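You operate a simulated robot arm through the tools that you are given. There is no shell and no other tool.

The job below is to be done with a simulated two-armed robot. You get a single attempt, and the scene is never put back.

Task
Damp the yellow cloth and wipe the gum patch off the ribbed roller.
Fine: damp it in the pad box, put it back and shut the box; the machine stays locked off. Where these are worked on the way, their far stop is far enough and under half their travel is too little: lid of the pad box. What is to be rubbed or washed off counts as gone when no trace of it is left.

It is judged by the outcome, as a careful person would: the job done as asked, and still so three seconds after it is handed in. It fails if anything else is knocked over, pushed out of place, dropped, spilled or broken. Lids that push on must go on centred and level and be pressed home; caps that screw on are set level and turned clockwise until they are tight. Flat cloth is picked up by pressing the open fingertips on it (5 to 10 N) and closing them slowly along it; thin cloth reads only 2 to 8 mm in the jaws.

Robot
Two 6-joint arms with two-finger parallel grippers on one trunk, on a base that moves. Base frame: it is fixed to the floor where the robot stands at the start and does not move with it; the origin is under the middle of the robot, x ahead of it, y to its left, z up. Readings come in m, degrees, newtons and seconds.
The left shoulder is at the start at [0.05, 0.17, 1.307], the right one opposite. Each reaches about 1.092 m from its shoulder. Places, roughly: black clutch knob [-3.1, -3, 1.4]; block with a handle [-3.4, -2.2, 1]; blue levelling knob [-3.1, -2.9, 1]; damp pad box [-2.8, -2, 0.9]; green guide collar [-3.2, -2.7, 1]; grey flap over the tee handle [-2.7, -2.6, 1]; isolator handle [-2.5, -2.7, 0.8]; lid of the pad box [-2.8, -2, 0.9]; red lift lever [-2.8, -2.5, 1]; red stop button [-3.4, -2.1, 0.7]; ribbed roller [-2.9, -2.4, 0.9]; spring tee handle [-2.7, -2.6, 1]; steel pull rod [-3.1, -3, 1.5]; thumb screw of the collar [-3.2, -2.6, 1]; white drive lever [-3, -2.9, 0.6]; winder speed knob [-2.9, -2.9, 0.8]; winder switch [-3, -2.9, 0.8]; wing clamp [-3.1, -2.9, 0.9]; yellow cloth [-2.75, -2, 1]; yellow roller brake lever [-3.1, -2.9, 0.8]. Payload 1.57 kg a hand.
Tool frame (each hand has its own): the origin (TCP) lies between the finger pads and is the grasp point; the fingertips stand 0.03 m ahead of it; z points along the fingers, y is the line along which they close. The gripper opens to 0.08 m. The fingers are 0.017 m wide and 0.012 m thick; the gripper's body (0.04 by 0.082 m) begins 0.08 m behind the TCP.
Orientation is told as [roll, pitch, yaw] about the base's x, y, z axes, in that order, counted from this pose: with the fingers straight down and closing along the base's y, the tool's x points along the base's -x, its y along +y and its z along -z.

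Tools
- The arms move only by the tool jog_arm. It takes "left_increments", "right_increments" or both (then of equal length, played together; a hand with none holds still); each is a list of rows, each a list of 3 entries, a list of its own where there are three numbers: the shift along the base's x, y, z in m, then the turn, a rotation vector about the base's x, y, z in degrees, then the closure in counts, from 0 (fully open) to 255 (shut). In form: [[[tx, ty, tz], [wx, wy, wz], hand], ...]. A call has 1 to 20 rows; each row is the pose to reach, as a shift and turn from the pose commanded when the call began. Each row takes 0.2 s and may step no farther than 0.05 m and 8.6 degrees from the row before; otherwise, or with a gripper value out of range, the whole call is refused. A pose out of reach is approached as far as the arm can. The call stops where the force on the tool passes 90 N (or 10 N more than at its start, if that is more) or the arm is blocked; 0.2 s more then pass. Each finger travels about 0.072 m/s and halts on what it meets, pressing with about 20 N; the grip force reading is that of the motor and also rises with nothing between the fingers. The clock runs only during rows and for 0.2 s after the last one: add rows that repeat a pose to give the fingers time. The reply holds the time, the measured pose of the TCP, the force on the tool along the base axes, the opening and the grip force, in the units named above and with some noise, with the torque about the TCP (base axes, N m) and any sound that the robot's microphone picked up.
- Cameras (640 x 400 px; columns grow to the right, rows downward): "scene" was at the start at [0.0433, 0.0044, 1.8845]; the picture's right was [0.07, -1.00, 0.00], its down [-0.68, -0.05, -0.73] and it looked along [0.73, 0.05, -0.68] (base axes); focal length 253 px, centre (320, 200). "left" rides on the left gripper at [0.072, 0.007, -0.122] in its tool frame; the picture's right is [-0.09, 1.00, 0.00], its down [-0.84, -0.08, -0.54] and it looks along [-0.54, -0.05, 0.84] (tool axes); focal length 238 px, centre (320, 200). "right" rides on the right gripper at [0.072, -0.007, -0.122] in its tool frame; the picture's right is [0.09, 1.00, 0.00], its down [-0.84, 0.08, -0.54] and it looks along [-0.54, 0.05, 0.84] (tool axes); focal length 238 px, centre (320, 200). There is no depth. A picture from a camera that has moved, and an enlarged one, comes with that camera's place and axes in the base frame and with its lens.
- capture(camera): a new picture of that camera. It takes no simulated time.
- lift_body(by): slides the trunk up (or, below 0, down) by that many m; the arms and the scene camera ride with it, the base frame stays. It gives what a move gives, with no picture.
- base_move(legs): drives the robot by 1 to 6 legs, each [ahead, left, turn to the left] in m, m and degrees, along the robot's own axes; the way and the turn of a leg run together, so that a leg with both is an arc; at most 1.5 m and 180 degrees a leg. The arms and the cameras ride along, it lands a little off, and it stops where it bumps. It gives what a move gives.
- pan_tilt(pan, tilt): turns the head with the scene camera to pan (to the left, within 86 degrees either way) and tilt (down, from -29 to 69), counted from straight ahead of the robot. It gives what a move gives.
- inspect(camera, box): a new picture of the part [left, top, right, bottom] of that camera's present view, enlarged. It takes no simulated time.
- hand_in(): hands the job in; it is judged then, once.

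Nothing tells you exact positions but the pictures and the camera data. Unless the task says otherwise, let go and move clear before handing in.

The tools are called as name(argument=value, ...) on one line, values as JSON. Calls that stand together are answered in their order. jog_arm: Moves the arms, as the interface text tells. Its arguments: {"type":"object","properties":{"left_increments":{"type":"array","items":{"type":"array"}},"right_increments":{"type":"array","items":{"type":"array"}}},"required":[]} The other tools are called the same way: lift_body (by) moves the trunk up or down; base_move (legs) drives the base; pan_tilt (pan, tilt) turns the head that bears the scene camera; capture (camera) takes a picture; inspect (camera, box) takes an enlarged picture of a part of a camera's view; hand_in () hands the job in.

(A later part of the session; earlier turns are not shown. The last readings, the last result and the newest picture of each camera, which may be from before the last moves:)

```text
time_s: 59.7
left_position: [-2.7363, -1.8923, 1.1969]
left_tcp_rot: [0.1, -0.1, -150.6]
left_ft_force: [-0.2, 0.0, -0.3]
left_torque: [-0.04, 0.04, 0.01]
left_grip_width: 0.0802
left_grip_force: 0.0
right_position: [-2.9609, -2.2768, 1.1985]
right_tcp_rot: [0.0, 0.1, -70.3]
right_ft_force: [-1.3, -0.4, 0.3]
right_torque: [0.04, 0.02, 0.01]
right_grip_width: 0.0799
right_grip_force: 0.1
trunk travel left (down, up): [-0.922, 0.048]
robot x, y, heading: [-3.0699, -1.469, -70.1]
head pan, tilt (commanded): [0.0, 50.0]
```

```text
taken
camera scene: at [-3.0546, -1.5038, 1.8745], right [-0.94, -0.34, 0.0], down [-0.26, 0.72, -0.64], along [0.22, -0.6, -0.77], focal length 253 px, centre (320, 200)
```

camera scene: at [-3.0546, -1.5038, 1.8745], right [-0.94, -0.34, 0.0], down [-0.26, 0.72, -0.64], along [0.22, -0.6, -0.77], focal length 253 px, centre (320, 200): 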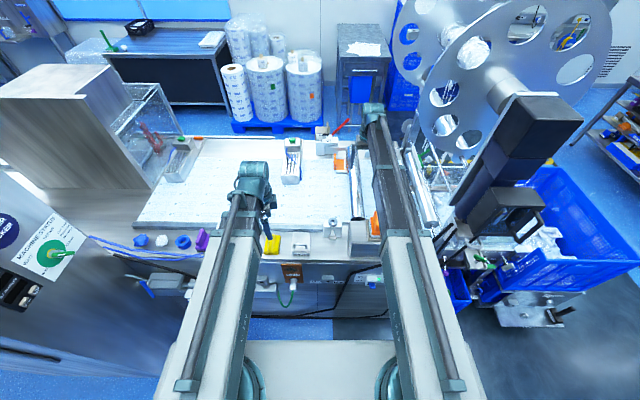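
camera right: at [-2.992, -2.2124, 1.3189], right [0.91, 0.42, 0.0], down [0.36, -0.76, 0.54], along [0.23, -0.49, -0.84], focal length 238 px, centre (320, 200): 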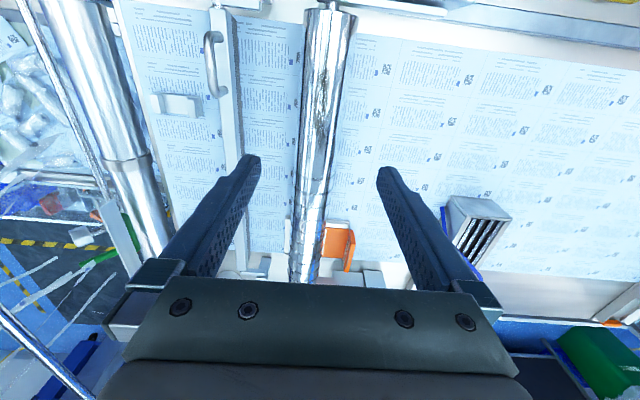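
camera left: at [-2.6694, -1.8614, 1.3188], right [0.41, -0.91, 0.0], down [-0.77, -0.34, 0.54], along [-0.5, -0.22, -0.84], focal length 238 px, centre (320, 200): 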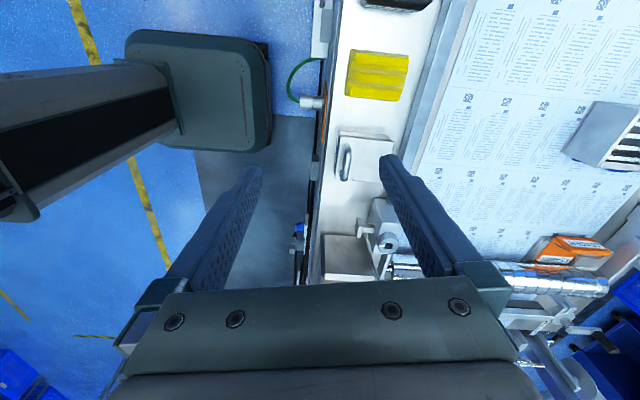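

The arms are telescoping booms reaching straight out from the shoulders, so what lies under the boom matters. I tilt the left hand to look sideways at the right boom and the orange brush beneath it.

jog_arm(left_increments=[[[0.0, 0.01, 0.0], [-3.2, 7.33, 0], 0], [[0.0, 0.02, 0.0], [-6.4, 14.66, 0], 0], [[0.0, 0.03, 0.0], [-9.6, 21.99, 0], 0], [[0.0, 0.04, 0.0], [-12.8, 29.32, 0], 0], [[0.0, 0.05, 0.0], [-16.0, 36.65, 0], 0]])

capture(camera="left")

```text
time_s: 60.9
left_position: [-2.7374, -1.8396, 1.249]
left_tcp_rot: [-4.8, -39.8, -148.8]
left_ft_force: [-0.3, -0.2, -0.5]
left_torque: [-0.02, 0.01, -0.01]
left_grip_width: 0.0801
left_grip_force: 0.0
left hand out of reach, approached as far as the arm can: row 2, 3, 4, 5
right_position: [-2.9616, -2.2778, 1.1976]
right_tcp_rot: [0.1, -0.1, -70.4]
right_ft_force: [0.0, -1.3, 0.3]
right_torque: [-0.02, 0.02, 0.0]
right_grip_width: 0.0799
right_grip_force: 0.1
trunk travel left (down, up): [-0.922, 0.048]
robot x, y, heading: [-3.0672, -1.4668, -70.2]
head pan, tilt (commanded): [0.0, 50.0]
```

```text
taken
camera left: at [-2.6143, -1.7853, 1.2955], right [0.41, -0.91, -0.01], down [-0.27, -0.13, 0.96], along [-0.87, -0.39, -0.29], focal length 238 px, centre (320, 200)
```

left: 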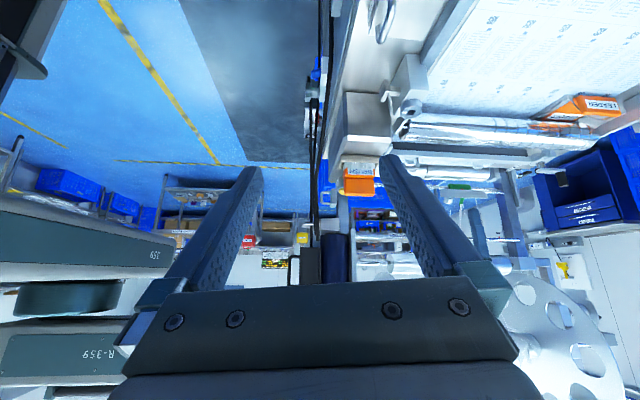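

Tilting 40° raised the TCP by 0.052 m, so the wrist pivot sits about 0.22 m above the TCP and the boom is well clear above. I'll pull both hands back a little and shift the base 0.3 m left, so the right boom won't run over the orange brush when it works on the roller.

jog_arm(left_increments=[[[-0.007, 0.02, 0], [0, 0, 0], 0], [[-0.014, 0.04, 0], [0, 0, 0], 0], [[-0.021, 0.06, 0], [0, 0, 0], 0], [[-0.028, 0.08, 0], [0, 0, 0], 0], [[-0.028, 0.08, 0], [0, 0, 0], 0]], right_increments=[[[-0.013, 0.038, 0], [0, 0, 0], 0], [[-0.027, 0.075, 0], [0, 0, 0], 0], [[-0.04, 0.113, 0], [0, 0, 0], 0], [[-0.053, 0.15, 0], [0, 0, 0], 0], [[-0.067, 0.188, 0], [0, 0, 0], 0]])

base_move(legs=[[0, 0.3, 0]])

capture(camera="scene")

capture(camera="right")

```text
time_s: 62.1
left_position: [-2.7261, -1.7944, 1.2484]
left_tcp_rot: [-5.1, -39.8, -148.7]
left_ft_force: [0.0, 0.0, 0.7]
left_torque: [0.03, -0.01, 0.0]
left_grip_width: 0.08
left_grip_force: 0.2
left hand out of reach, approached as far as the arm can: row 2, 3, 4, 5
right_position: [-3.0284, -2.0873, 1.1976]
right_tcp_rot: [0.0, 0.0, -70.3]
right_ft_force: [-1.1, 0.7, 0.2]
right_torque: [-0.03, -0.01, -0.02]
right_grip_width: 0.0802
right_grip_force: 0.0
trunk travel left (down, up): [-0.922, 0.048]
robot x, y, heading: [-3.066, -1.4666, -70.2]
head pan, tilt (commanded): [0.0, 50.0]
```

```text
time_s: 64.2
left_position: [-2.4353, -1.6859, 1.2474]
left_tcp_rot: [-5.1, -39.9, -148.0]
left_ft_force: [0.5, 0.2, -0.1]
left_torque: [0.0, 0.02, -0.02]
left_grip_width: 0.08
left_grip_force: 0.0
right_position: [-2.7352, -1.9846, 1.1983]
right_tcp_rot: [0.0, 0.1, -69.6]
right_ft_force: [-0.2, 0.2, -0.4]
right_torque: [0.0, 0.04, 0.02]
right_grip_width: 0.0798
right_grip_force: 0.2
trunk travel left (down, up): [-0.922, 0.048]
robot x, y, heading: [-2.7761, -1.3679, -69.5]
head pan, tilt (commanded): [0.0, 50.0]
```

```text
taken
camera scene: at [-2.7672, -1.399, 1.8745], right [-0.94, -0.35, 0.0], down [-0.27, 0.72, -0.64], along [0.22, -0.6, -0.77], focal length 253 px, centre (320, 200)
```

scene: 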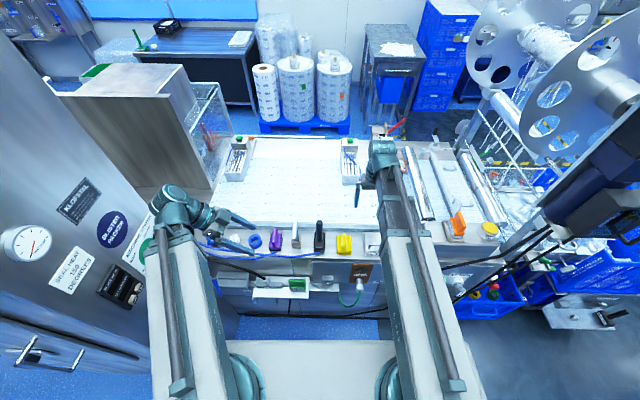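

```text
taken
camera right: at [-2.7662, -1.9191, 1.319], right [0.9, 0.43, 0.0], down [0.36, -0.76, 0.54], along [0.23, -0.49, -0.84], focal length 238 px, centre (320, 200)
```

right: 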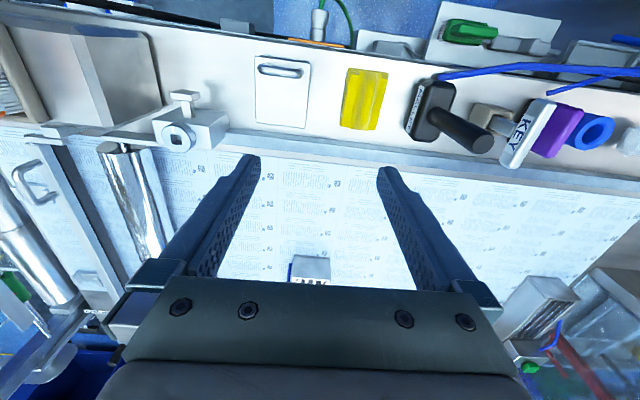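

Now the pad box and cloth are in the scene camera's view next to the right boom. I enlarge that part to see how the lid is mounted.

inspect(camera="scene", box=[310, 215, 400, 275])

inspect(camera="right", box=[230, 40, 410, 150])

```text
6.67 times, centred on (355, 245) of scene
camera zoom: at [-2.7672, -1.399, 1.8745], right [-0.94, -0.35, 0.0], down [-0.27, 0.72, -0.64], along [0.22, -0.6, -0.77], focal length 1687 px, centre (87, -100)
```

zoom: 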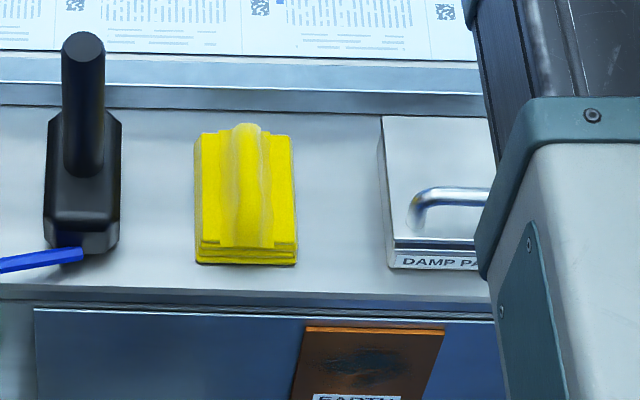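

```text
3.56 times, centred on (320, 95) of right
camera zoom: at [-2.7662, -1.9191, 1.319], right [0.9, 0.43, 0.0], down [0.36, -0.76, 0.54], along [0.23, -0.49, -0.84], focal length 848 px, centre (320, 573)
```

zoom: 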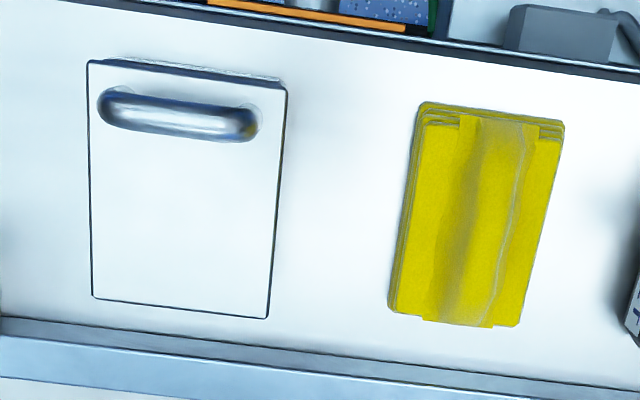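

The lid is a plate with a D-handle near its front edge, likely hinged at the back; the cloth is a folded pad with a crest running front to back. I first tilt the idle left hand up so it stays clear above everything when the trunk comes down.

jog_arm(left_increments=[[[-0.016, -0.006, 0.025], [-3.84, 7.0, 0.56], 0], [[-0.032, -0.012, 0.05], [-7.68, 14.0, 1.12], 0], [[-0.048, -0.018, 0.075], [-11.52, 21.0, 1.68], 0], [[-0.065, -0.024, 0.1], [-15.36, 28.0, 2.24], 0], [[-0.065, -0.024, 0.1], [-15.36, 28.0, 2.24], 0]])

capture(camera="scene")

capture(camera="left")

```text
time_s: 65.4
left_position: [-2.4883, -1.7211, 1.3487]
left_tcp_rot: [-12.4, -71.7, -139.6]
left_ft_force: [-0.4, 0.1, -1.1]
left_torque: [-0.01, 0.0, 0.0]
left_grip_width: 0.0801
left_grip_force: 0.0
left hand out of reach, approached as far as the arm can: row 1, 2, 3, 4, 5
right_position: [-2.737, -1.9844, 1.1964]
right_tcp_rot: [0.0, 0.0, -69.7]
right_ft_force: [0.1, -0.3, 0.1]
right_torque: [0.02, 0.05, -0.04]
right_grip_width: 0.0798
right_grip_force: 0.1
trunk travel left (down, up): [-0.922, 0.048]
robot x, y, heading: [-2.7833, -1.363, -69.8]
head pan, tilt (commanded): [0.0, 50.0]
```

```text
taken
camera scene: at [-2.7685, -1.3994, 1.8745], right [-0.94, -0.35, 0.0], down [-0.27, 0.72, -0.64], along [0.22, -0.6, -0.77], focal length 253 px, centre (320, 200)
```

scene: 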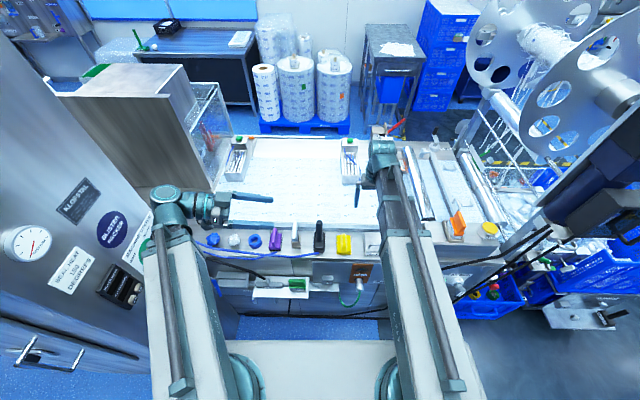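

```text
taken
camera left: at [-2.3648, -1.6591, 1.3181], right [0.45, -0.89, 0.02], down [0.22, 0.13, 0.97], along [-0.86, -0.43, 0.26], focal length 238 px, centre (320, 200)
```

left: 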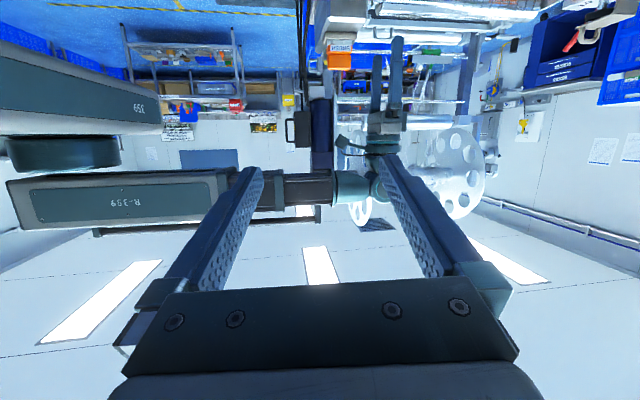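

The left hand is now up and clear, and this side view shows the boom about 0.18 m above the TCP. I turn the right hand 90° and place it over the lid handle at about [-2.8005, -1.963] with the fingers closing front-to-back.

jog_arm(right_increments=[[[-0.005, 0.002, 0], [0, 0, 7.5], 0], [[-0.011, 0.004, 0], [0, 0, 15], 0], [[-0.016, 0.005, 0], [0, 0, 22.5], 0], [[-0.021, 0.007, 0], [0, 0, 30], 0], [[-0.026, 0.009, 0], [0, 0, 37.5], 0], [[-0.032, 0.011, 0], [0, 0, 45], 0], [[-0.037, 0.012, 0], [0, 0, 52.5], 0], [[-0.042, 0.014, 0], [0, 0, 60], 0], [[-0.047, 0.016, 0], [0, 0, 67.5], 0], [[-0.053, 0.018, 0], [0, 0, 75], 0], [[-0.058, 0.02, 0], [0, 0, 82.5], 0], [[-0.0635, 0.0213, 0], [0, 0, 90], 0]])

capture(camera="right")

capture(camera="left")

```text
time_s: 68.0
left_position: [-2.4896, -1.7223, 1.3486]
left_tcp_rot: [-12.2, -71.6, -139.7]
left_ft_force: [0.0, -0.3, -0.8]
left_torque: [-0.03, -0.01, -0.03]
left_grip_width: 0.0798
left_grip_force: 0.1
right_position: [-2.7993, -1.9634, 1.1966]
right_tcp_rot: [-0.1, 0.0, 20.4]
right_ft_force: [-0.1, -0.5, 0.2]
right_torque: [0.01, 0.0, 0.01]
right_grip_width: 0.0799
right_grip_force: 0.0
trunk travel left (down, up): [-0.922, 0.048]
robot x, y, heading: [-2.7816, -1.3648, -70.0]
head pan, tilt (commanded): [0.0, 50.0]
```

```text
taken
camera right: at [-2.8648, -1.9952, 1.3188], right [-0.43, 0.9, 0.0], down [0.76, 0.36, 0.54], along [0.49, 0.23, -0.84], focal length 238 px, centre (320, 200)
```

right: 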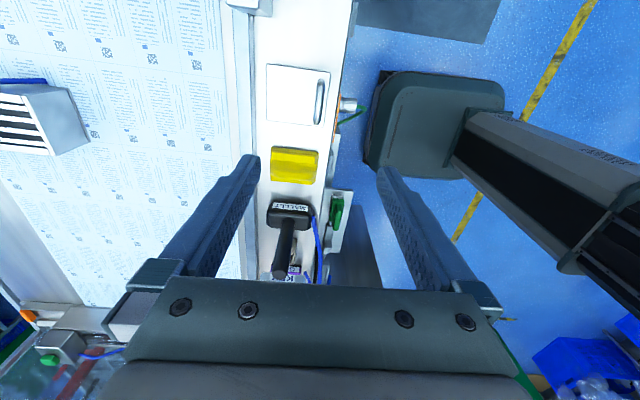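

```text
taken
camera left: at [-2.365, -1.6591, 1.318], right [0.45, -0.89, 0.02], down [0.22, 0.13, 0.97], along [-0.86, -0.43, 0.26], focal length 238 px, centre (320, 200)
```

left: 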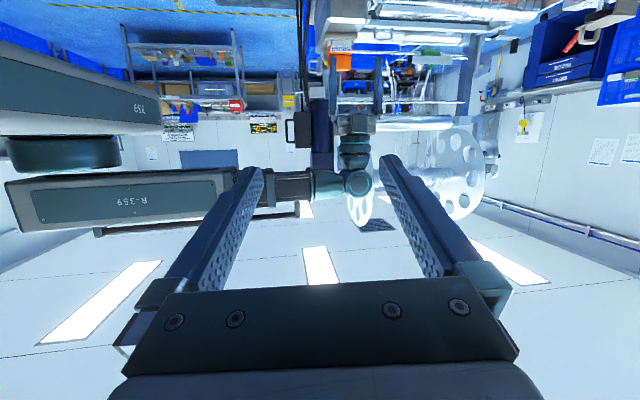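

The handle is centred between the fingers in this view. I enlarge it to fine-tune the alignment before going down.

inspect(camera="right", box=[260, 50, 380, 140])

```text
4.44 times, centred on (320, 95) of right
camera zoom: at [-2.8648, -1.9952, 1.3188], right [-0.43, 0.9, 0.0], down [0.76, 0.36, 0.54], along [0.49, 0.23, -0.84], focal length 1059 px, centre (320, 667)
```

zoom: 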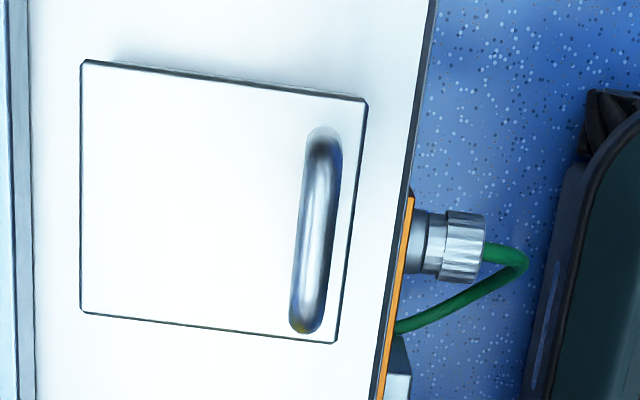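

The handle bar is about 2.5 mm farther from me than the TCP, so I correct that and start lowering the trunk, watching the picture.

jog_arm(right_increments=[[[-0.0038, -0.004, 0], [0, 0, -0.4], 0]])

lift_body(by=-0.14)

capture(camera="right")

capture(camera="left")

```text
time_s: 68.4
left_position: [-2.4888, -1.7216, 1.3492]
left_tcp_rot: [-12.2, -71.6, -139.7]
left_ft_force: [-0.2, -0.6, -0.1]
left_torque: [0.03, -0.01, -0.01]
left_grip_width: 0.08
left_grip_force: 0.1
right_position: [-2.8038, -1.9679, 1.1966]
right_tcp_rot: [0.0, -0.1, 20.0]
right_ft_force: [-0.4, 0.4, 0.0]
right_torque: [0.01, -0.04, 0.02]
right_grip_width: 0.0801
right_grip_force: 0.1
trunk travel left (down, up): [-0.922, 0.048]
robot x, y, heading: [-2.7807, -1.3615, -70.1]
head pan, tilt (commanded): [0.0, 50.0]
```

```text
time_s: 70.0
left_position: [-2.4888, -1.7216, 1.2092]
left_tcp_rot: [-12.3, -71.6, -139.6]
left_ft_force: [-0.3, 0.1, -0.1]
left_torque: [-0.03, -0.03, -0.01]
left_grip_width: 0.0798
left_grip_force: 0.0
right_position: [-2.8031, -1.9672, 1.0564]
right_tcp_rot: [0.0, -0.1, 19.9]
right_ft_force: [0.5, 0.2, 0.0]
right_torque: [0.01, 0.04, -0.02]
right_grip_width: 0.0801
right_grip_force: 0.1
trunk travel left (down, up): [-0.782, 0.188]
robot x, y, heading: [-2.7845, -1.365, -69.6]
head pan, tilt (commanded): [0.0, 50.0]
```

```text
taken
camera right: at [-2.8688, -1.9979, 1.1789], right [-0.42, 0.91, 0.0], down [0.76, 0.36, 0.54], along [0.49, 0.23, -0.84], focal length 238 px, centre (320, 200)
```

right: 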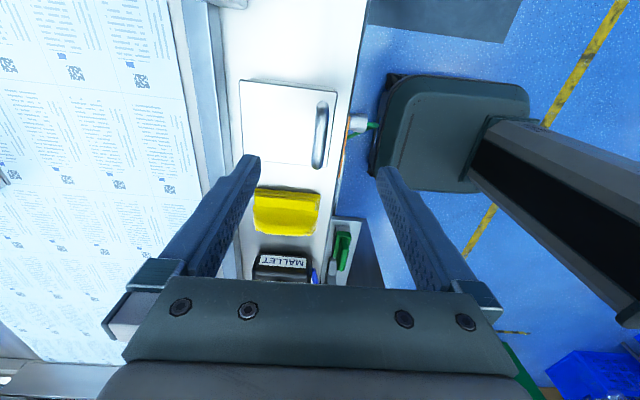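

```text
taken
camera left: at [-2.3649, -1.6591, 1.1781], right [0.45, -0.89, 0.02], down [0.22, 0.13, 0.97], along [-0.86, -0.43, 0.26], focal length 238 px, centre (320, 200)
```

left: 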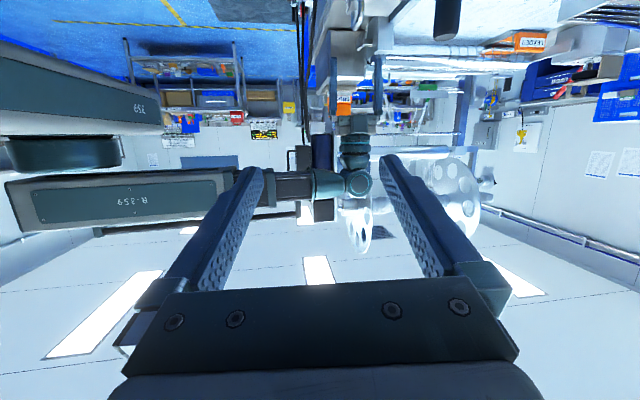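

Aligned well: the bar is at the centre column. I lower further in two steps, checking from the side with the left camera.

lift_body(by=-0.045)

inspect(camera="left", box=[280, 20, 440, 150])

inspect(camera="right", box=[220, 90, 420, 230])

```text
time_s: 70.9
left_position: [-2.4896, -1.7208, 1.1643]
left_tcp_rot: [-12.3, -71.7, -139.7]
left_ft_force: [0.5, -0.2, -0.3]
left_torque: [0.01, -0.01, 0.01]
left_grip_width: 0.0798
left_grip_force: 0.0
right_position: [-2.8032, -1.966, 1.0115]
right_tcp_rot: [0.0, -0.1, 19.9]
right_ft_force: [0.4, -0.7, -0.3]
right_torque: [-0.03, 0.01, 0.01]
right_grip_width: 0.0802
right_grip_force: 0.0
trunk travel left (down, up): [-0.737, 0.233]
robot x, y, heading: [-2.7819, -1.3611, -69.7]
head pan, tilt (commanded): [0.0, 50.0]
```

```text
3.08 times, centred on (360, 85) of left
camera zoom: at [-2.3649, -1.659, 1.133], right [0.45, -0.89, 0.02], down [0.22, 0.13, 0.97], along [-0.86, -0.43, 0.26], focal length 733 px, centre (197, 554)
```

zoom: 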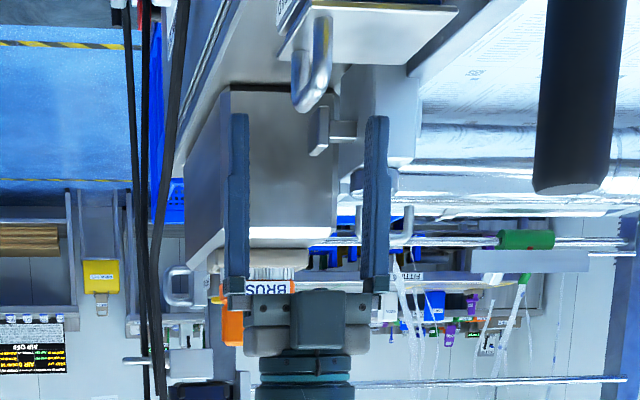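

```text
2.86 times, centred on (320, 160) of right
camera zoom: at [-2.8688, -1.9978, 1.1339], right [-0.42, 0.91, 0.0], down [0.76, 0.36, 0.54], along [0.49, 0.23, -0.84], focal length 681 px, centre (320, 314)
```

zoom: 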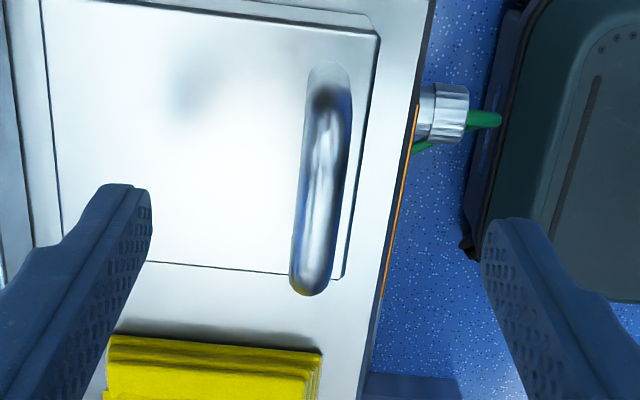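

The side view shows the fingertips level with the handle top and straddling it evenly. I lower 25 mm more and close the fingers on the bar.

lift_body(by=-0.025)

inspect(camera="left", box=[280, 0, 440, 130])

```text
time_s: 71.6
left_position: [-2.4889, -1.7209, 1.1395]
left_tcp_rot: [-12.3, -71.6, -139.7]
left_ft_force: [-0.4, 0.2, 0.0]
left_torque: [-0.03, -0.01, -0.03]
left_grip_width: 0.08
left_grip_force: 0.1
right_position: [-2.8047, -1.9667, 0.9877]
right_tcp_rot: [0.0, 0.0, 19.9]
right_ft_force: [-0.1, 0.0, 0.4]
right_torque: [0.0, 0.02, -0.01]
right_grip_width: 0.0799
right_grip_force: 0.0
trunk travel left (down, up): [-0.712, 0.258]
robot x, y, heading: [-2.7845, -1.3606, -69.7]
head pan, tilt (commanded): [0.0, 50.0]
```

```text
3.08 times, centred on (360, 65) of left
camera zoom: at [-2.3649, -1.659, 1.108], right [0.45, -0.89, 0.02], down [0.22, 0.13, 0.97], along [-0.86, -0.43, 0.26], focal length 733 px, centre (197, 615)
```

zoom: 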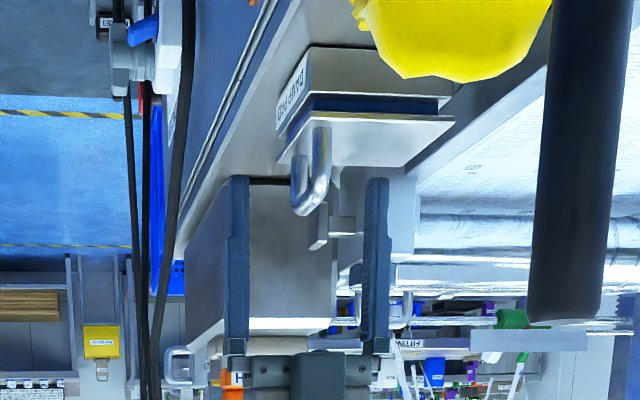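

The fingertips now straddle the bar about 1 cm above the lid plate. I close the fingers on it.

jog_arm(right_increments=[[[0, 0, 0], [0, 0, 0], 80], [[0, 0, 0], [0, 0, 0], 160], [[0, 0, 0], [0, 0, 0], 220], [[0, 0, 0], [0, 0, 0], 255], [[0, 0, 0], [0, 0, 0], 255], [[0, 0, 0], [0, 0, 0], 255]])

inspect(camera="left", box=[280, 0, 440, 130])

```text
time_s: 73.0
left_position: [-2.4898, -1.721, 1.1389]
left_tcp_rot: [-12.3, -71.6, -139.6]
left_ft_force: [0.2, -0.5, -0.3]
left_torque: [0.01, -0.01, -0.01]
left_grip_width: 0.0801
left_grip_force: 0.0
right_position: [-2.803, -1.9679, 0.9866]
right_tcp_rot: [0.0, 0.1, 19.8]
right_ft_force: [0.9, -1.4, 0.7]
right_torque: [-0.03, -0.07, -0.41]
right_grip_width: 0.0115
right_grip_force: 29.0
trunk travel left (down, up): [-0.712, 0.258]
robot x, y, heading: [-2.7837, -1.3648, -69.8]
head pan, tilt (commanded): [0.0, 50.0]
```

```text
3.08 times, centred on (360, 65) of left
camera zoom: at [-2.3648, -1.6593, 1.108], right [0.45, -0.89, 0.02], down [0.22, 0.13, 0.97], along [-0.86, -0.43, 0.26], focal length 733 px, centre (197, 615)
```

zoom: 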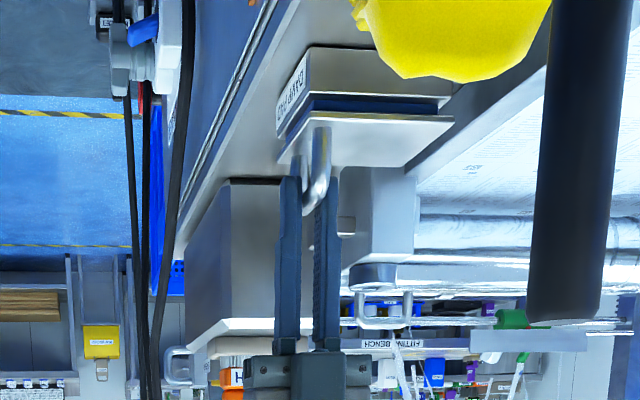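

The bar is gripped (11.5 mm). I lift a few millimetres and check the force to confirm how the lid moves.

lift_body(by=0.006)

inspect(camera="left", box=[280, 0, 440, 130])

```text
time_s: 73.6
left_position: [-2.4889, -1.7219, 1.145]
left_tcp_rot: [-12.6, -71.5, -139.5]
left_ft_force: [0.4, -0.3, 0.0]
left_torque: [-0.01, -0.01, 0.01]
left_grip_width: 0.0797
left_grip_force: 0.0
right_position: [-2.8033, -1.9699, 0.9931]
right_tcp_rot: [-0.1, 0.0, 20.0]
right_ft_force: [4.2, -11.9, -4.9]
right_torque: [-0.29, -0.12, -0.41]
right_grip_width: 0.0118
right_grip_force: 29.4
trunk travel left (down, up): [-0.718, 0.252]
robot x, y, heading: [-2.7809, -1.3637, -69.5]
head pan, tilt (commanded): [0.0, 50.0]
```

```text
3.08 times, centred on (360, 65) of left
camera zoom: at [-2.3644, -1.6604, 1.1135], right [0.45, -0.89, 0.02], down [0.22, 0.13, 0.97], along [-0.86, -0.43, 0.26], focal length 733 px, centre (197, 615)
```

zoom: 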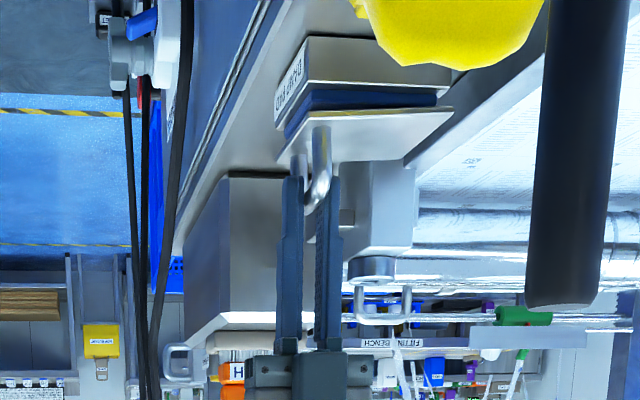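

The force shows the lid being drawn away from me as it rises, so it's hinged at the back. I follow the arc with alternating small forward steps and lifts.

jog_arm(right_increments=[[[0.0009, -0.0023, 0], [0, 0, 0], 255], [[0.0017, -0.0047, 0], [0, 0, 0], 255]])

lift_body(by=0.006)

jog_arm(right_increments=[[[0.0009, -0.0023, 0], [0, 0, 0], 255], [[0.0017, -0.0047, 0], [0, 0, 0], 255]])

lift_body(by=0.006)

inspect(camera="left", box=[280, 0, 440, 130])

```text
time_s: 74.2
left_position: [-2.4893, -1.7219, 1.1451]
left_tcp_rot: [-12.4, -71.7, -139.7]
left_ft_force: [-0.3, -0.5, 0.3]
left_torque: [0.01, 0.0, 0.0]
left_grip_width: 0.08
left_grip_force: 0.0
right_position: [-2.8025, -1.9703, 0.9932]
right_tcp_rot: [0.2, 0.0, 19.8]
right_ft_force: [2.5, 1.2, -1.2]
right_torque: [0.06, 0.04, -0.34]
right_grip_width: 0.0115
right_grip_force: 29.3
trunk travel left (down, up): [-0.718, 0.252]
robot x, y, heading: [-2.7804, -1.3644, -69.6]
head pan, tilt (commanded): [0.0, 50.0]
```

```text
time_s: 74.7
left_position: [-2.4882, -1.7232, 1.1519]
left_tcp_rot: [-12.4, -71.6, -139.6]
left_ft_force: [0.0, 0.5, -0.2]
left_torque: [0.01, -0.01, 0.0]
left_grip_width: 0.0799
left_grip_force: 0.1
right_position: [-2.8018, -1.973, 0.999]
right_tcp_rot: [-0.1, 0.0, 19.9]
right_ft_force: [5.8, -5.7, -3.1]
right_torque: [-0.12, -0.37, -0.31]
right_grip_width: 0.0115
right_grip_force: 28.3
trunk travel left (down, up): [-0.724, 0.246]
robot x, y, heading: [-2.7823, -1.3641, -69.6]
head pan, tilt (commanded): [0.0, 50.0]
```

```text
time_s: 75.3
left_position: [-2.4876, -1.7208, 1.1505]
left_tcp_rot: [-12.2, -71.6, -139.8]
left_ft_force: [0.3, -0.3, -1.3]
left_torque: [0.02, 0.02, 0.0]
left_grip_width: 0.0799
left_grip_force: 0.1
right_position: [-2.8024, -1.9729, 0.9992]
right_tcp_rot: [0.2, 0.1, 19.9]
right_ft_force: [3.0, 9.1, 3.8]
right_torque: [0.26, 0.03, -0.31]
right_grip_width: 0.0115
right_grip_force: 29.2
trunk travel left (down, up): [-0.724, 0.246]
robot x, y, heading: [-2.7821, -1.3652, -69.6]
head pan, tilt (commanded): [0.0, 50.0]
```

```text
time_s: 75.9
left_position: [-2.4881, -1.7221, 1.1568]
left_tcp_rot: [-12.4, -71.6, -139.7]
left_ft_force: [-0.7, 0.3, 0.1]
left_torque: [-0.03, -0.04, -0.02]
left_grip_width: 0.08
left_grip_force: 0.0
right_position: [-2.8008, -1.9766, 1.0059]
right_tcp_rot: [-0.2, 0.0, 19.9]
right_ft_force: [6.5, 0.4, 0.6]
right_torque: [-0.07, -0.33, -0.25]
right_grip_width: 0.0115
right_grip_force: 29.1
trunk travel left (down, up): [-0.73, 0.24]
robot x, y, heading: [-2.7815, -1.3609, -69.8]
head pan, tilt (commanded): [0.0, 50.0]
```

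```text
3.08 times, centred on (360, 65) of left
camera zoom: at [-2.3642, -1.659, 1.1259], right [0.45, -0.89, 0.02], down [0.22, 0.13, 0.97], along [-0.86, -0.43, 0.26], focal length 733 px, centre (197, 615)
```

zoom: 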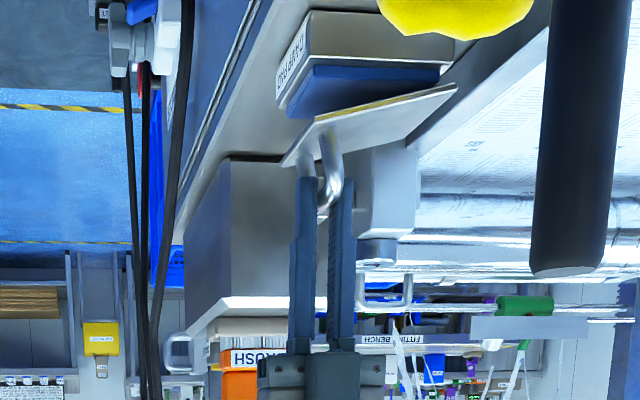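

The lid is up about 20° and the blue damp pad shows beneath it. I keep following the arc.

jog_arm(right_increments=[[[0.0014, -0.0038, 0], [0, 0, 0], 255]])

lift_body(by=0.005)

jog_arm(right_increments=[[[0.0014, -0.0038, 0], [0, 0, 0], 255]])

lift_body(by=0.004)

jog_arm(right_increments=[[[0.0016, -0.0043, 0], [0, 0, 0], 255]])

lift_body(by=0.004)

inspect(camera="left", box=[280, 0, 440, 130])

```text
time_s: 76.3
left_position: [-2.4895, -1.7191, 1.1582]
left_tcp_rot: [-12.1, -71.6, -139.8]
left_ft_force: [0.0, -0.2, 0.3]
left_torque: [0.01, 0.02, 0.0]
left_grip_width: 0.08
left_grip_force: 0.0
right_position: [-2.7998, -1.9778, 1.0069]
right_tcp_rot: [0.1, 0.0, 19.9]
right_ft_force: [2.6, 13.5, 8.3]
right_torque: [0.36, -0.28, -0.26]
right_grip_width: 0.0114
right_grip_force: 29.2
trunk travel left (down, up): [-0.73, 0.24]
robot x, y, heading: [-2.7827, -1.3588, -69.6]
head pan, tilt (commanded): [0.0, 50.0]
```

```text
time_s: 76.8
left_position: [-2.4874, -1.7209, 1.1621]
left_tcp_rot: [-12.3, -71.6, -139.8]
left_ft_force: [0.5, -0.7, 0.1]
left_torque: [-0.04, 0.0, 0.02]
left_grip_width: 0.08
left_grip_force: 0.1
right_position: [-2.7983, -1.9823, 1.0105]
right_tcp_rot: [-0.1, 0.1, 19.8]
right_ft_force: [3.9, 3.4, 4.0]
right_torque: [0.01, -0.17, -0.23]
right_grip_width: 0.0117
right_grip_force: 29.0
trunk travel left (down, up): [-0.735, 0.235]
robot x, y, heading: [-2.7829, -1.3595, -69.8]
head pan, tilt (commanded): [0.0, 50.0]
```

```text
time_s: 77.2
left_position: [-2.4888, -1.7199, 1.1627]
left_tcp_rot: [-12.2, -71.6, -139.9]
left_ft_force: [0.6, -1.2, -0.7]
left_torque: [0.01, 0.04, -0.01]
left_grip_width: 0.0804
left_grip_force: 0.1
right_position: [-2.7991, -1.9821, 1.0107]
right_tcp_rot: [0.1, 0.1, 19.8]
right_ft_force: [-0.2, 12.4, 9.3]
right_torque: [0.33, -0.14, -0.23]
right_grip_width: 0.0115
right_grip_force: 29.1
trunk travel left (down, up): [-0.735, 0.235]
robot x, y, heading: [-2.7824, -1.3621, -69.8]
head pan, tilt (commanded): [0.0, 50.0]
```

```text
time_s: 77.8
left_position: [-2.4883, -1.7207, 1.1658]
left_tcp_rot: [-12.2, -71.7, -139.7]
left_ft_force: [0.4, 0.2, -0.4]
left_torque: [0.04, -0.01, 0.02]
left_grip_width: 0.08
left_grip_force: 0.0
right_position: [-2.7984, -1.9846, 1.0142]
right_tcp_rot: [-0.1, 0.0, 19.9]
right_ft_force: [1.8, 2.0, 2.7]
right_torque: [-0.01, -0.19, -0.19]
right_grip_width: 0.0112
right_grip_force: 29.0
trunk travel left (down, up): [-0.739, 0.231]
robot x, y, heading: [-2.7822, -1.3634, -69.8]
head pan, tilt (commanded): [0.0, 50.0]
```

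```text
time_s: 78.2
left_position: [-2.4888, -1.72, 1.1667]
left_tcp_rot: [-12.1, -71.6, -140.0]
left_ft_force: [-0.3, 0.1, -0.2]
left_torque: [-0.01, -0.02, 0.03]
left_grip_width: 0.08
left_grip_force: 0.0
right_position: [-2.7978, -1.9861, 1.0151]
right_tcp_rot: [0.1, -0.1, 19.8]
right_ft_force: [-2.5, 11.0, 10.8]
right_torque: [0.25, -0.11, -0.19]
right_grip_width: 0.0117
right_grip_force: 29.1
trunk travel left (down, up): [-0.739, 0.231]
robot x, y, heading: [-2.7826, -1.3656, -69.9]
head pan, tilt (commanded): [0.0, 50.0]
```

```text
time_s: 78.7
left_position: [-2.4883, -1.7211, 1.1705]
left_tcp_rot: [-12.3, -71.6, -139.7]
left_ft_force: [-0.2, 0.0, 0.2]
left_torque: [-0.01, 0.0, -0.01]
left_grip_width: 0.0798
left_grip_force: 0.1
right_position: [-2.7971, -1.9883, 1.0178]
right_tcp_rot: [-0.1, 0.0, 19.9]
right_ft_force: [1.1, 1.2, 2.4]
right_torque: [0.0, -0.23, -0.13]
right_grip_width: 0.0116
right_grip_force: 29.0
trunk travel left (down, up): [-0.743, 0.227]
robot x, y, heading: [-2.7822, -1.3623, -69.7]
head pan, tilt (commanded): [0.0, 50.0]
```

```text
3.08 times, centred on (360, 65) of left
camera zoom: at [-2.3647, -1.6589, 1.139], right [0.45, -0.89, 0.02], down [0.22, 0.13, 0.97], along [-0.86, -0.43, 0.26], focal length 733 px, centre (197, 615)
```

zoom: 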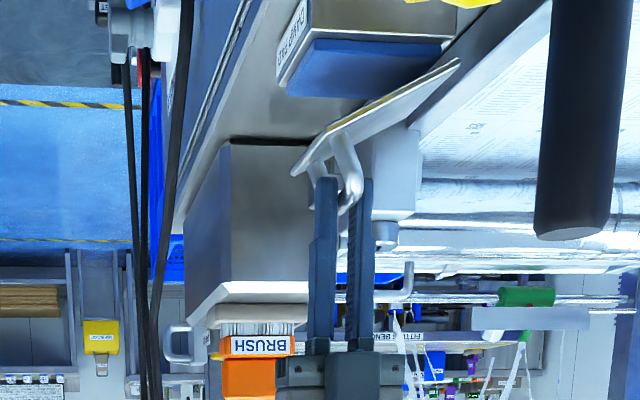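

Lid at about 30°; the arc is followed with small forces. I continue with larger forward steps and smaller lifts.

jog_arm(right_increments=[[[0.0017, -0.0047, 0], [0, 0, 0], 255]])

lift_body(by=0.004)

jog_arm(right_increments=[[[0.0017, -0.0047, 0], [0, 0, 0], 255]])

lift_body(by=0.0035)

jog_arm(right_increments=[[[0.0017, -0.0047, 0], [0, 0, 0], 255]])

lift_body(by=0.003)

inspect(camera="left", box=[280, 0, 440, 130])

```text
time_s: 79.1
left_position: [-2.4899, -1.7206, 1.1709]
left_tcp_rot: [-12.1, -71.5, -139.9]
left_ft_force: [0.7, 0.5, -0.8]
left_torque: [0.0, 0.01, 0.04]
left_grip_width: 0.08
left_grip_force: 0.1
right_position: [-2.7946, -1.9914, 1.0185]
right_tcp_rot: [0.0, 0.0, 19.8]
right_ft_force: [-1.5, 11.6, 13.1]
right_torque: [0.36, -0.26, -0.1]
right_grip_width: 0.0114
right_grip_force: 28.8
trunk travel left (down, up): [-0.743, 0.227]
robot x, y, heading: [-2.7821, -1.3631, -69.8]
head pan, tilt (commanded): [0.0, 50.0]
```

```text
time_s: 79.6
left_position: [-2.4889, -1.7216, 1.1741]
left_tcp_rot: [-12.3, -71.6, -139.7]
left_ft_force: [0.8, -0.2, -0.7]
left_torque: [-0.02, 0.02, 0.0]
left_grip_width: 0.0801
left_grip_force: 0.0
right_position: [-2.7953, -1.995, 1.0231]
right_tcp_rot: [-0.1, 0.0, 19.9]
right_ft_force: [1.6, 0.2, 1.8]
right_torque: [-0.02, -0.26, -0.07]
right_grip_width: 0.0115
right_grip_force: 29.1
trunk travel left (down, up): [-0.747, 0.223]
robot x, y, heading: [-2.7794, -1.3618, -69.7]
head pan, tilt (commanded): [0.0, 50.0]
```

```text
time_s: 80.0
left_position: [-2.49, -1.7203, 1.1749]
left_tcp_rot: [-12.1, -71.6, -139.9]
left_ft_force: [-0.6, 0.6, 0.1]
left_torque: [0.0, -0.02, 0.02]
left_grip_width: 0.0801
left_grip_force: 0.0
right_position: [-2.7933, -1.997, 1.0247]
right_tcp_rot: [0.1, -0.1, 19.8]
right_ft_force: [-3.4, 7.6, 10.3]
right_torque: [0.33, -0.35, -0.07]
right_grip_width: 0.0116
right_grip_force: 28.3
trunk travel left (down, up): [-0.747, 0.223]
robot x, y, heading: [-2.7801, -1.3628, -69.8]
head pan, tilt (commanded): [0.0, 50.0]
```

```text
time_s: 80.5
left_position: [-2.4898, -1.722, 1.1777]
left_tcp_rot: [-12.3, -71.5, -139.7]
left_ft_force: [-0.3, -0.4, -1.1]
left_torque: [-0.01, 0.03, -0.02]
left_grip_width: 0.0798
left_grip_force: 0.1
right_position: [-2.7936, -2.0002, 1.0241]
right_tcp_rot: [-0.1, 0.0, 19.8]
right_ft_force: [-0.7, -2.6, -1.2]
right_torque: [-0.03, -0.18, -0.09]
right_grip_width: 0.0115
right_grip_force: 28.8
trunk travel left (down, up): [-0.751, 0.219]
robot x, y, heading: [-2.7834, -1.3631, -69.8]
head pan, tilt (commanded): [0.0, 50.0]
```

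```text
time_s: 80.9
left_position: [-2.4889, -1.7208, 1.1774]
left_tcp_rot: [-12.2, -71.6, -139.8]
left_ft_force: [0.2, 1.0, 0.1]
left_torque: [0.0, 0.01, -0.01]
left_grip_width: 0.0799
left_grip_force: 0.0
right_position: [-2.7925, -2.0005, 1.0258]
right_tcp_rot: [0.0, 0.0, 19.8]
right_ft_force: [-4.1, 4.7, 5.1]
right_torque: [0.23, -0.17, -0.06]
right_grip_width: 0.0115
right_grip_force: 28.9
trunk travel left (down, up): [-0.751, 0.219]
robot x, y, heading: [-2.7809, -1.359, -69.6]
head pan, tilt (commanded): [0.0, 50.0]
```

```text
time_s: 81.5
left_position: [-2.4899, -1.7222, 1.1806]
left_tcp_rot: [-12.5, -71.6, -139.6]
left_ft_force: [0.3, -0.4, -0.3]
left_torque: [0.0, 0.02, 0.02]
left_grip_width: 0.0799
left_grip_force: 0.1
right_position: [-2.7911, -2.0045, 1.0287]
right_tcp_rot: [-0.1, -0.1, 19.8]
right_ft_force: [-0.3, -4.2, -5.9]
right_torque: [-0.03, -0.29, -0.06]
right_grip_width: 0.0114
right_grip_force: 28.8
trunk travel left (down, up): [-0.754, 0.216]
robot x, y, heading: [-2.7798, -1.3637, -69.8]
head pan, tilt (commanded): [0.0, 50.0]
```

```text
3.08 times, centred on (360, 65) of left
camera zoom: at [-2.3649, -1.6599, 1.1492], right [0.45, -0.89, 0.02], down [0.22, 0.13, 0.97], along [-0.86, -0.43, 0.26], focal length 733 px, centre (197, 615)
```

zoom: 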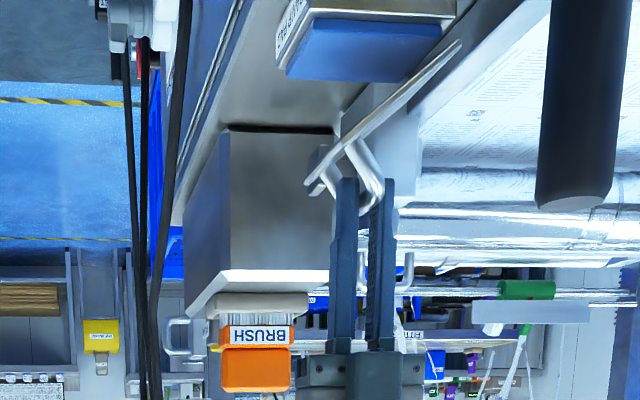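

Lid at about 45°. I continue; lifts get smaller and the forward steps dominate now.

jog_arm(right_increments=[[[0.0024, -0.0065, 0], [0, 0, 0], 255]])

lift_body(by=0.0025)

jog_arm(right_increments=[[[0.0021, -0.0056, 0], [0, 0, 0], 255]])

lift_body(by=0.002)

jog_arm(right_increments=[[[0.0021, -0.0056, 0], [0, 0, 0], 255]])

lift_body(by=0.0015)

inspect(camera="left", box=[280, 0, 440, 130])

```text
time_s: 81.9
left_position: [-2.4908, -1.7207, 1.1807]
left_tcp_rot: [-12.2, -71.6, -139.9]
left_ft_force: [-0.7, 0.8, 0.0]
left_torque: [-0.01, 0.0, -0.01]
left_grip_width: 0.0801
left_grip_force: 0.1
right_position: [-2.7915, -2.0074, 1.0293]
right_tcp_rot: [0.1, 0.1, 19.8]
right_ft_force: [-9.3, 3.6, 10.8]
right_torque: [0.23, -0.19, 0.04]
right_grip_width: 0.0115
right_grip_force: 29.1
trunk travel left (down, up): [-0.754, 0.216]
robot x, y, heading: [-2.7797, -1.3629, -69.5]
head pan, tilt (commanded): [0.0, 50.0]
```

```text
time_s: 82.4
left_position: [-2.4894, -1.7224, 1.1834]
left_tcp_rot: [-12.4, -71.4, -139.7]
left_ft_force: [1.5, 0.4, -0.6]
left_torque: [-0.03, 0.0, 0.01]
left_grip_width: 0.0799
left_grip_force: 0.0
right_position: [-2.7893, -2.01, 1.0307]
right_tcp_rot: [-0.1, 0.1, 19.8]
right_ft_force: [-8.4, -2.1, -0.3]
right_torque: [-0.07, 0.12, 0.0]
right_grip_width: 0.0114
right_grip_force: 30.0
trunk travel left (down, up): [-0.756, 0.214]
robot x, y, heading: [-2.7845, -1.3609, -69.6]
head pan, tilt (commanded): [0.0, 50.0]
```

```text
time_s: 82.8
left_position: [-2.4908, -1.7212, 1.1849]
left_tcp_rot: [-11.9, -71.5, -140.0]
left_ft_force: [-0.1, -0.4, 0.0]
left_torque: [-0.02, -0.02, -0.01]
left_grip_width: 0.0801
left_grip_force: 0.1
right_position: [-2.7885, -2.0128, 1.0318]
right_tcp_rot: [0.1, 0.0, 19.8]
right_ft_force: [-13.9, 1.7, 13.7]
right_torque: [0.06, 0.17, 0.06]
right_grip_width: 0.0114
right_grip_force: 28.7
trunk travel left (down, up): [-0.756, 0.214]
robot x, y, heading: [-2.7817, -1.3652, -69.7]
head pan, tilt (commanded): [0.0, 50.0]
```

```text
time_s: 83.3
left_position: [-2.4903, -1.7218, 1.1851]
left_tcp_rot: [-12.2, -71.5, -139.8]
left_ft_force: [-0.6, -0.2, -0.8]
left_torque: [-0.04, 0.0, -0.03]
left_grip_width: 0.08
left_grip_force: 0.1
right_position: [-2.7875, -2.014, 1.0329]
right_tcp_rot: [-0.1, 0.0, 19.8]
right_ft_force: [-13.2, -3.9, 0.9]
right_torque: [-0.09, 0.23, 0.08]
right_grip_width: 0.0114
right_grip_force: 28.3
trunk travel left (down, up): [-0.758, 0.212]
robot x, y, heading: [-2.7865, -1.3642, -69.6]
head pan, tilt (commanded): [0.0, 50.0]
```

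```text
time_s: 83.7
left_position: [-2.4909, -1.7198, 1.1853]
left_tcp_rot: [-12.1, -71.5, -140.0]
left_ft_force: [0.2, 0.3, 0.0]
left_torque: [0.01, 0.01, 0.0]
left_grip_width: 0.0801
left_grip_force: 0.1
right_position: [-2.7868, -2.0177, 1.0339]
right_tcp_rot: [0.0, -0.1, 19.8]
right_ft_force: [-13.2, 0.2, 12.2]
right_torque: [0.1, 0.14, 0.03]
right_grip_width: 0.0113
right_grip_force: 28.5
trunk travel left (down, up): [-0.758, 0.212]
robot x, y, heading: [-2.7781, -1.3632, -69.7]
head pan, tilt (commanded): [0.0, 50.0]
```

```text
time_s: 84.2
left_position: [-2.489, -1.7237, 1.1872]
left_tcp_rot: [-12.2, -71.6, -139.8]
left_ft_force: [-0.6, 1.2, 0.2]
left_torque: [-0.02, 0.0, -0.02]
left_grip_width: 0.0798
left_grip_force: 0.1
right_position: [-2.7858, -2.0203, 1.0342]
right_tcp_rot: [-0.1, 0.0, 19.9]
right_ft_force: [-11.2, -2.8, -1.1]
right_torque: [0.0, 0.08, 0.1]
right_grip_width: 0.0113
right_grip_force: 29.0
trunk travel left (down, up): [-0.76, 0.21]
robot x, y, heading: [-2.7815, -1.3634, -70.0]
head pan, tilt (commanded): [0.0, 50.0]
```

```text
3.08 times, centred on (360, 65) of left
camera zoom: at [-2.3659, -1.6595, 1.1557], right [0.45, -0.89, 0.02], down [0.22, 0.13, 0.97], along [-0.86, -0.43, 0.25], focal length 733 px, centre (197, 615)
```

zoom: 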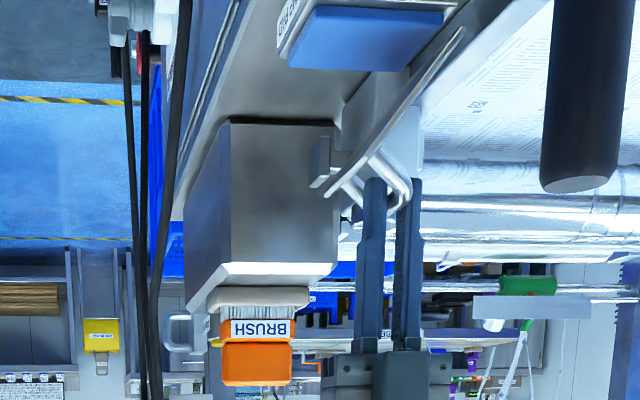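

Lid at about 55°. I continue forward, with a tiny sideways correction for the lateral force.

jog_arm(right_increments=[[[0.0009, -0.0066, 0], [0, 0, 0], 255]])

lift_body(by=0.001)

jog_arm(right_increments=[[[0.0022, -0.0061, 0], [0, 0, 0], 255]])

jog_arm(right_increments=[[[0.0022, -0.0061, 0], [0, 0, 0], 255]])

inspect(camera="left", box=[280, 0, 440, 130])

```text
time_s: 84.6
left_position: [-2.4896, -1.721, 1.186]
left_tcp_rot: [-12.1, -71.7, -139.6]
left_ft_force: [0.4, 0.1, 0.5]
left_torque: [0.03, -0.03, 0.02]
left_grip_width: 0.0802
left_grip_force: 0.2
right_position: [-2.7851, -2.0255, 1.0348]
right_tcp_rot: [0.0, -0.1, 20.0]
right_ft_force: [-8.4, 1.3, 9.9]
right_torque: [0.13, -0.08, 0.05]
right_grip_width: 0.011
right_grip_force: 29.3
trunk travel left (down, up): [-0.76, 0.21]
robot x, y, heading: [-2.7819, -1.3614, -69.6]
head pan, tilt (commanded): [0.0, 50.0]
```

```text
time_s: 85.1
left_position: [-2.4894, -1.7217, 1.1889]
left_tcp_rot: [-12.2, -71.5, -139.7]
left_ft_force: [0.2, -0.8, -0.5]
left_torque: [0.0, -0.01, -0.03]
left_grip_width: 0.0798
left_grip_force: 0.1
right_position: [-2.7833, -2.0258, 1.0349]
right_tcp_rot: [0.0, -0.2, 19.9]
right_ft_force: [-3.3, 0.4, -1.9]
right_torque: [0.22, -0.45, 0.11]
right_grip_width: 0.0116
right_grip_force: 29.0
trunk travel left (down, up): [-0.761, 0.209]
robot x, y, heading: [-2.7836, -1.3643, -69.7]
head pan, tilt (commanded): [0.0, 50.0]
```

```text
time_s: 85.5
left_position: [-2.4897, -1.7207, 1.1881]
left_tcp_rot: [-12.2, -71.5, -139.8]
left_ft_force: [-0.6, -1.1, -0.6]
left_torque: [-0.01, 0.02, -0.01]
left_grip_width: 0.0798
left_grip_force: 0.1
right_position: [-2.7814, -2.0312, 1.0368]
right_tcp_rot: [0.0, -0.1, 19.9]
right_ft_force: [-3.3, 2.7, 7.9]
right_torque: [0.25, -0.41, 0.08]
right_grip_width: 0.0112
right_grip_force: 28.5
trunk travel left (down, up): [-0.761, 0.209]
robot x, y, heading: [-2.7826, -1.3607, -69.9]
head pan, tilt (commanded): [0.0, 50.0]
```

```text
time_s: 85.9
left_position: [-2.4888, -1.7207, 1.1875]
left_tcp_rot: [-12.2, -71.6, -139.7]
left_ft_force: [-0.4, 0.2, -0.5]
left_torque: [-0.01, 0.02, 0.01]
left_grip_width: 0.08
left_grip_force: 0.1
right_position: [-2.7779, -2.0385, 1.0361]
right_tcp_rot: [-0.1, 0.0, 20.0]
right_ft_force: [1.4, 1.7, 11.9]
right_torque: [0.19, -0.42, 0.1]
right_grip_width: 0.0113
right_grip_force: 29.3
trunk travel left (down, up): [-0.761, 0.209]
robot x, y, heading: [-2.7814, -1.3635, -69.7]
head pan, tilt (commanded): [0.0, 50.0]
```

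```text
3.08 times, centred on (360, 65) of left
camera zoom: at [-2.3646, -1.6582, 1.1568], right [0.45, -0.89, 0.02], down [0.22, 0.13, 0.97], along [-0.86, -0.43, 0.26], focal length 733 px, centre (197, 615)
```

zoom: 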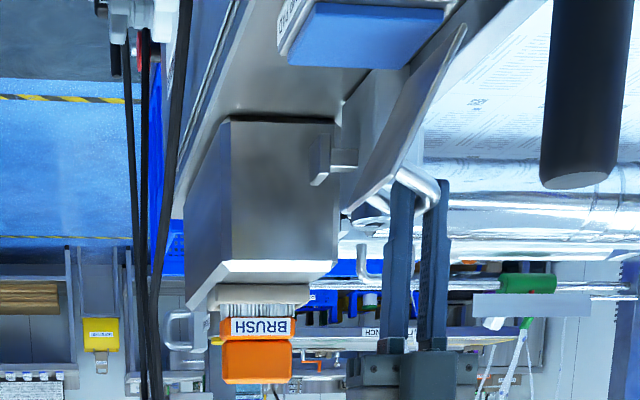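

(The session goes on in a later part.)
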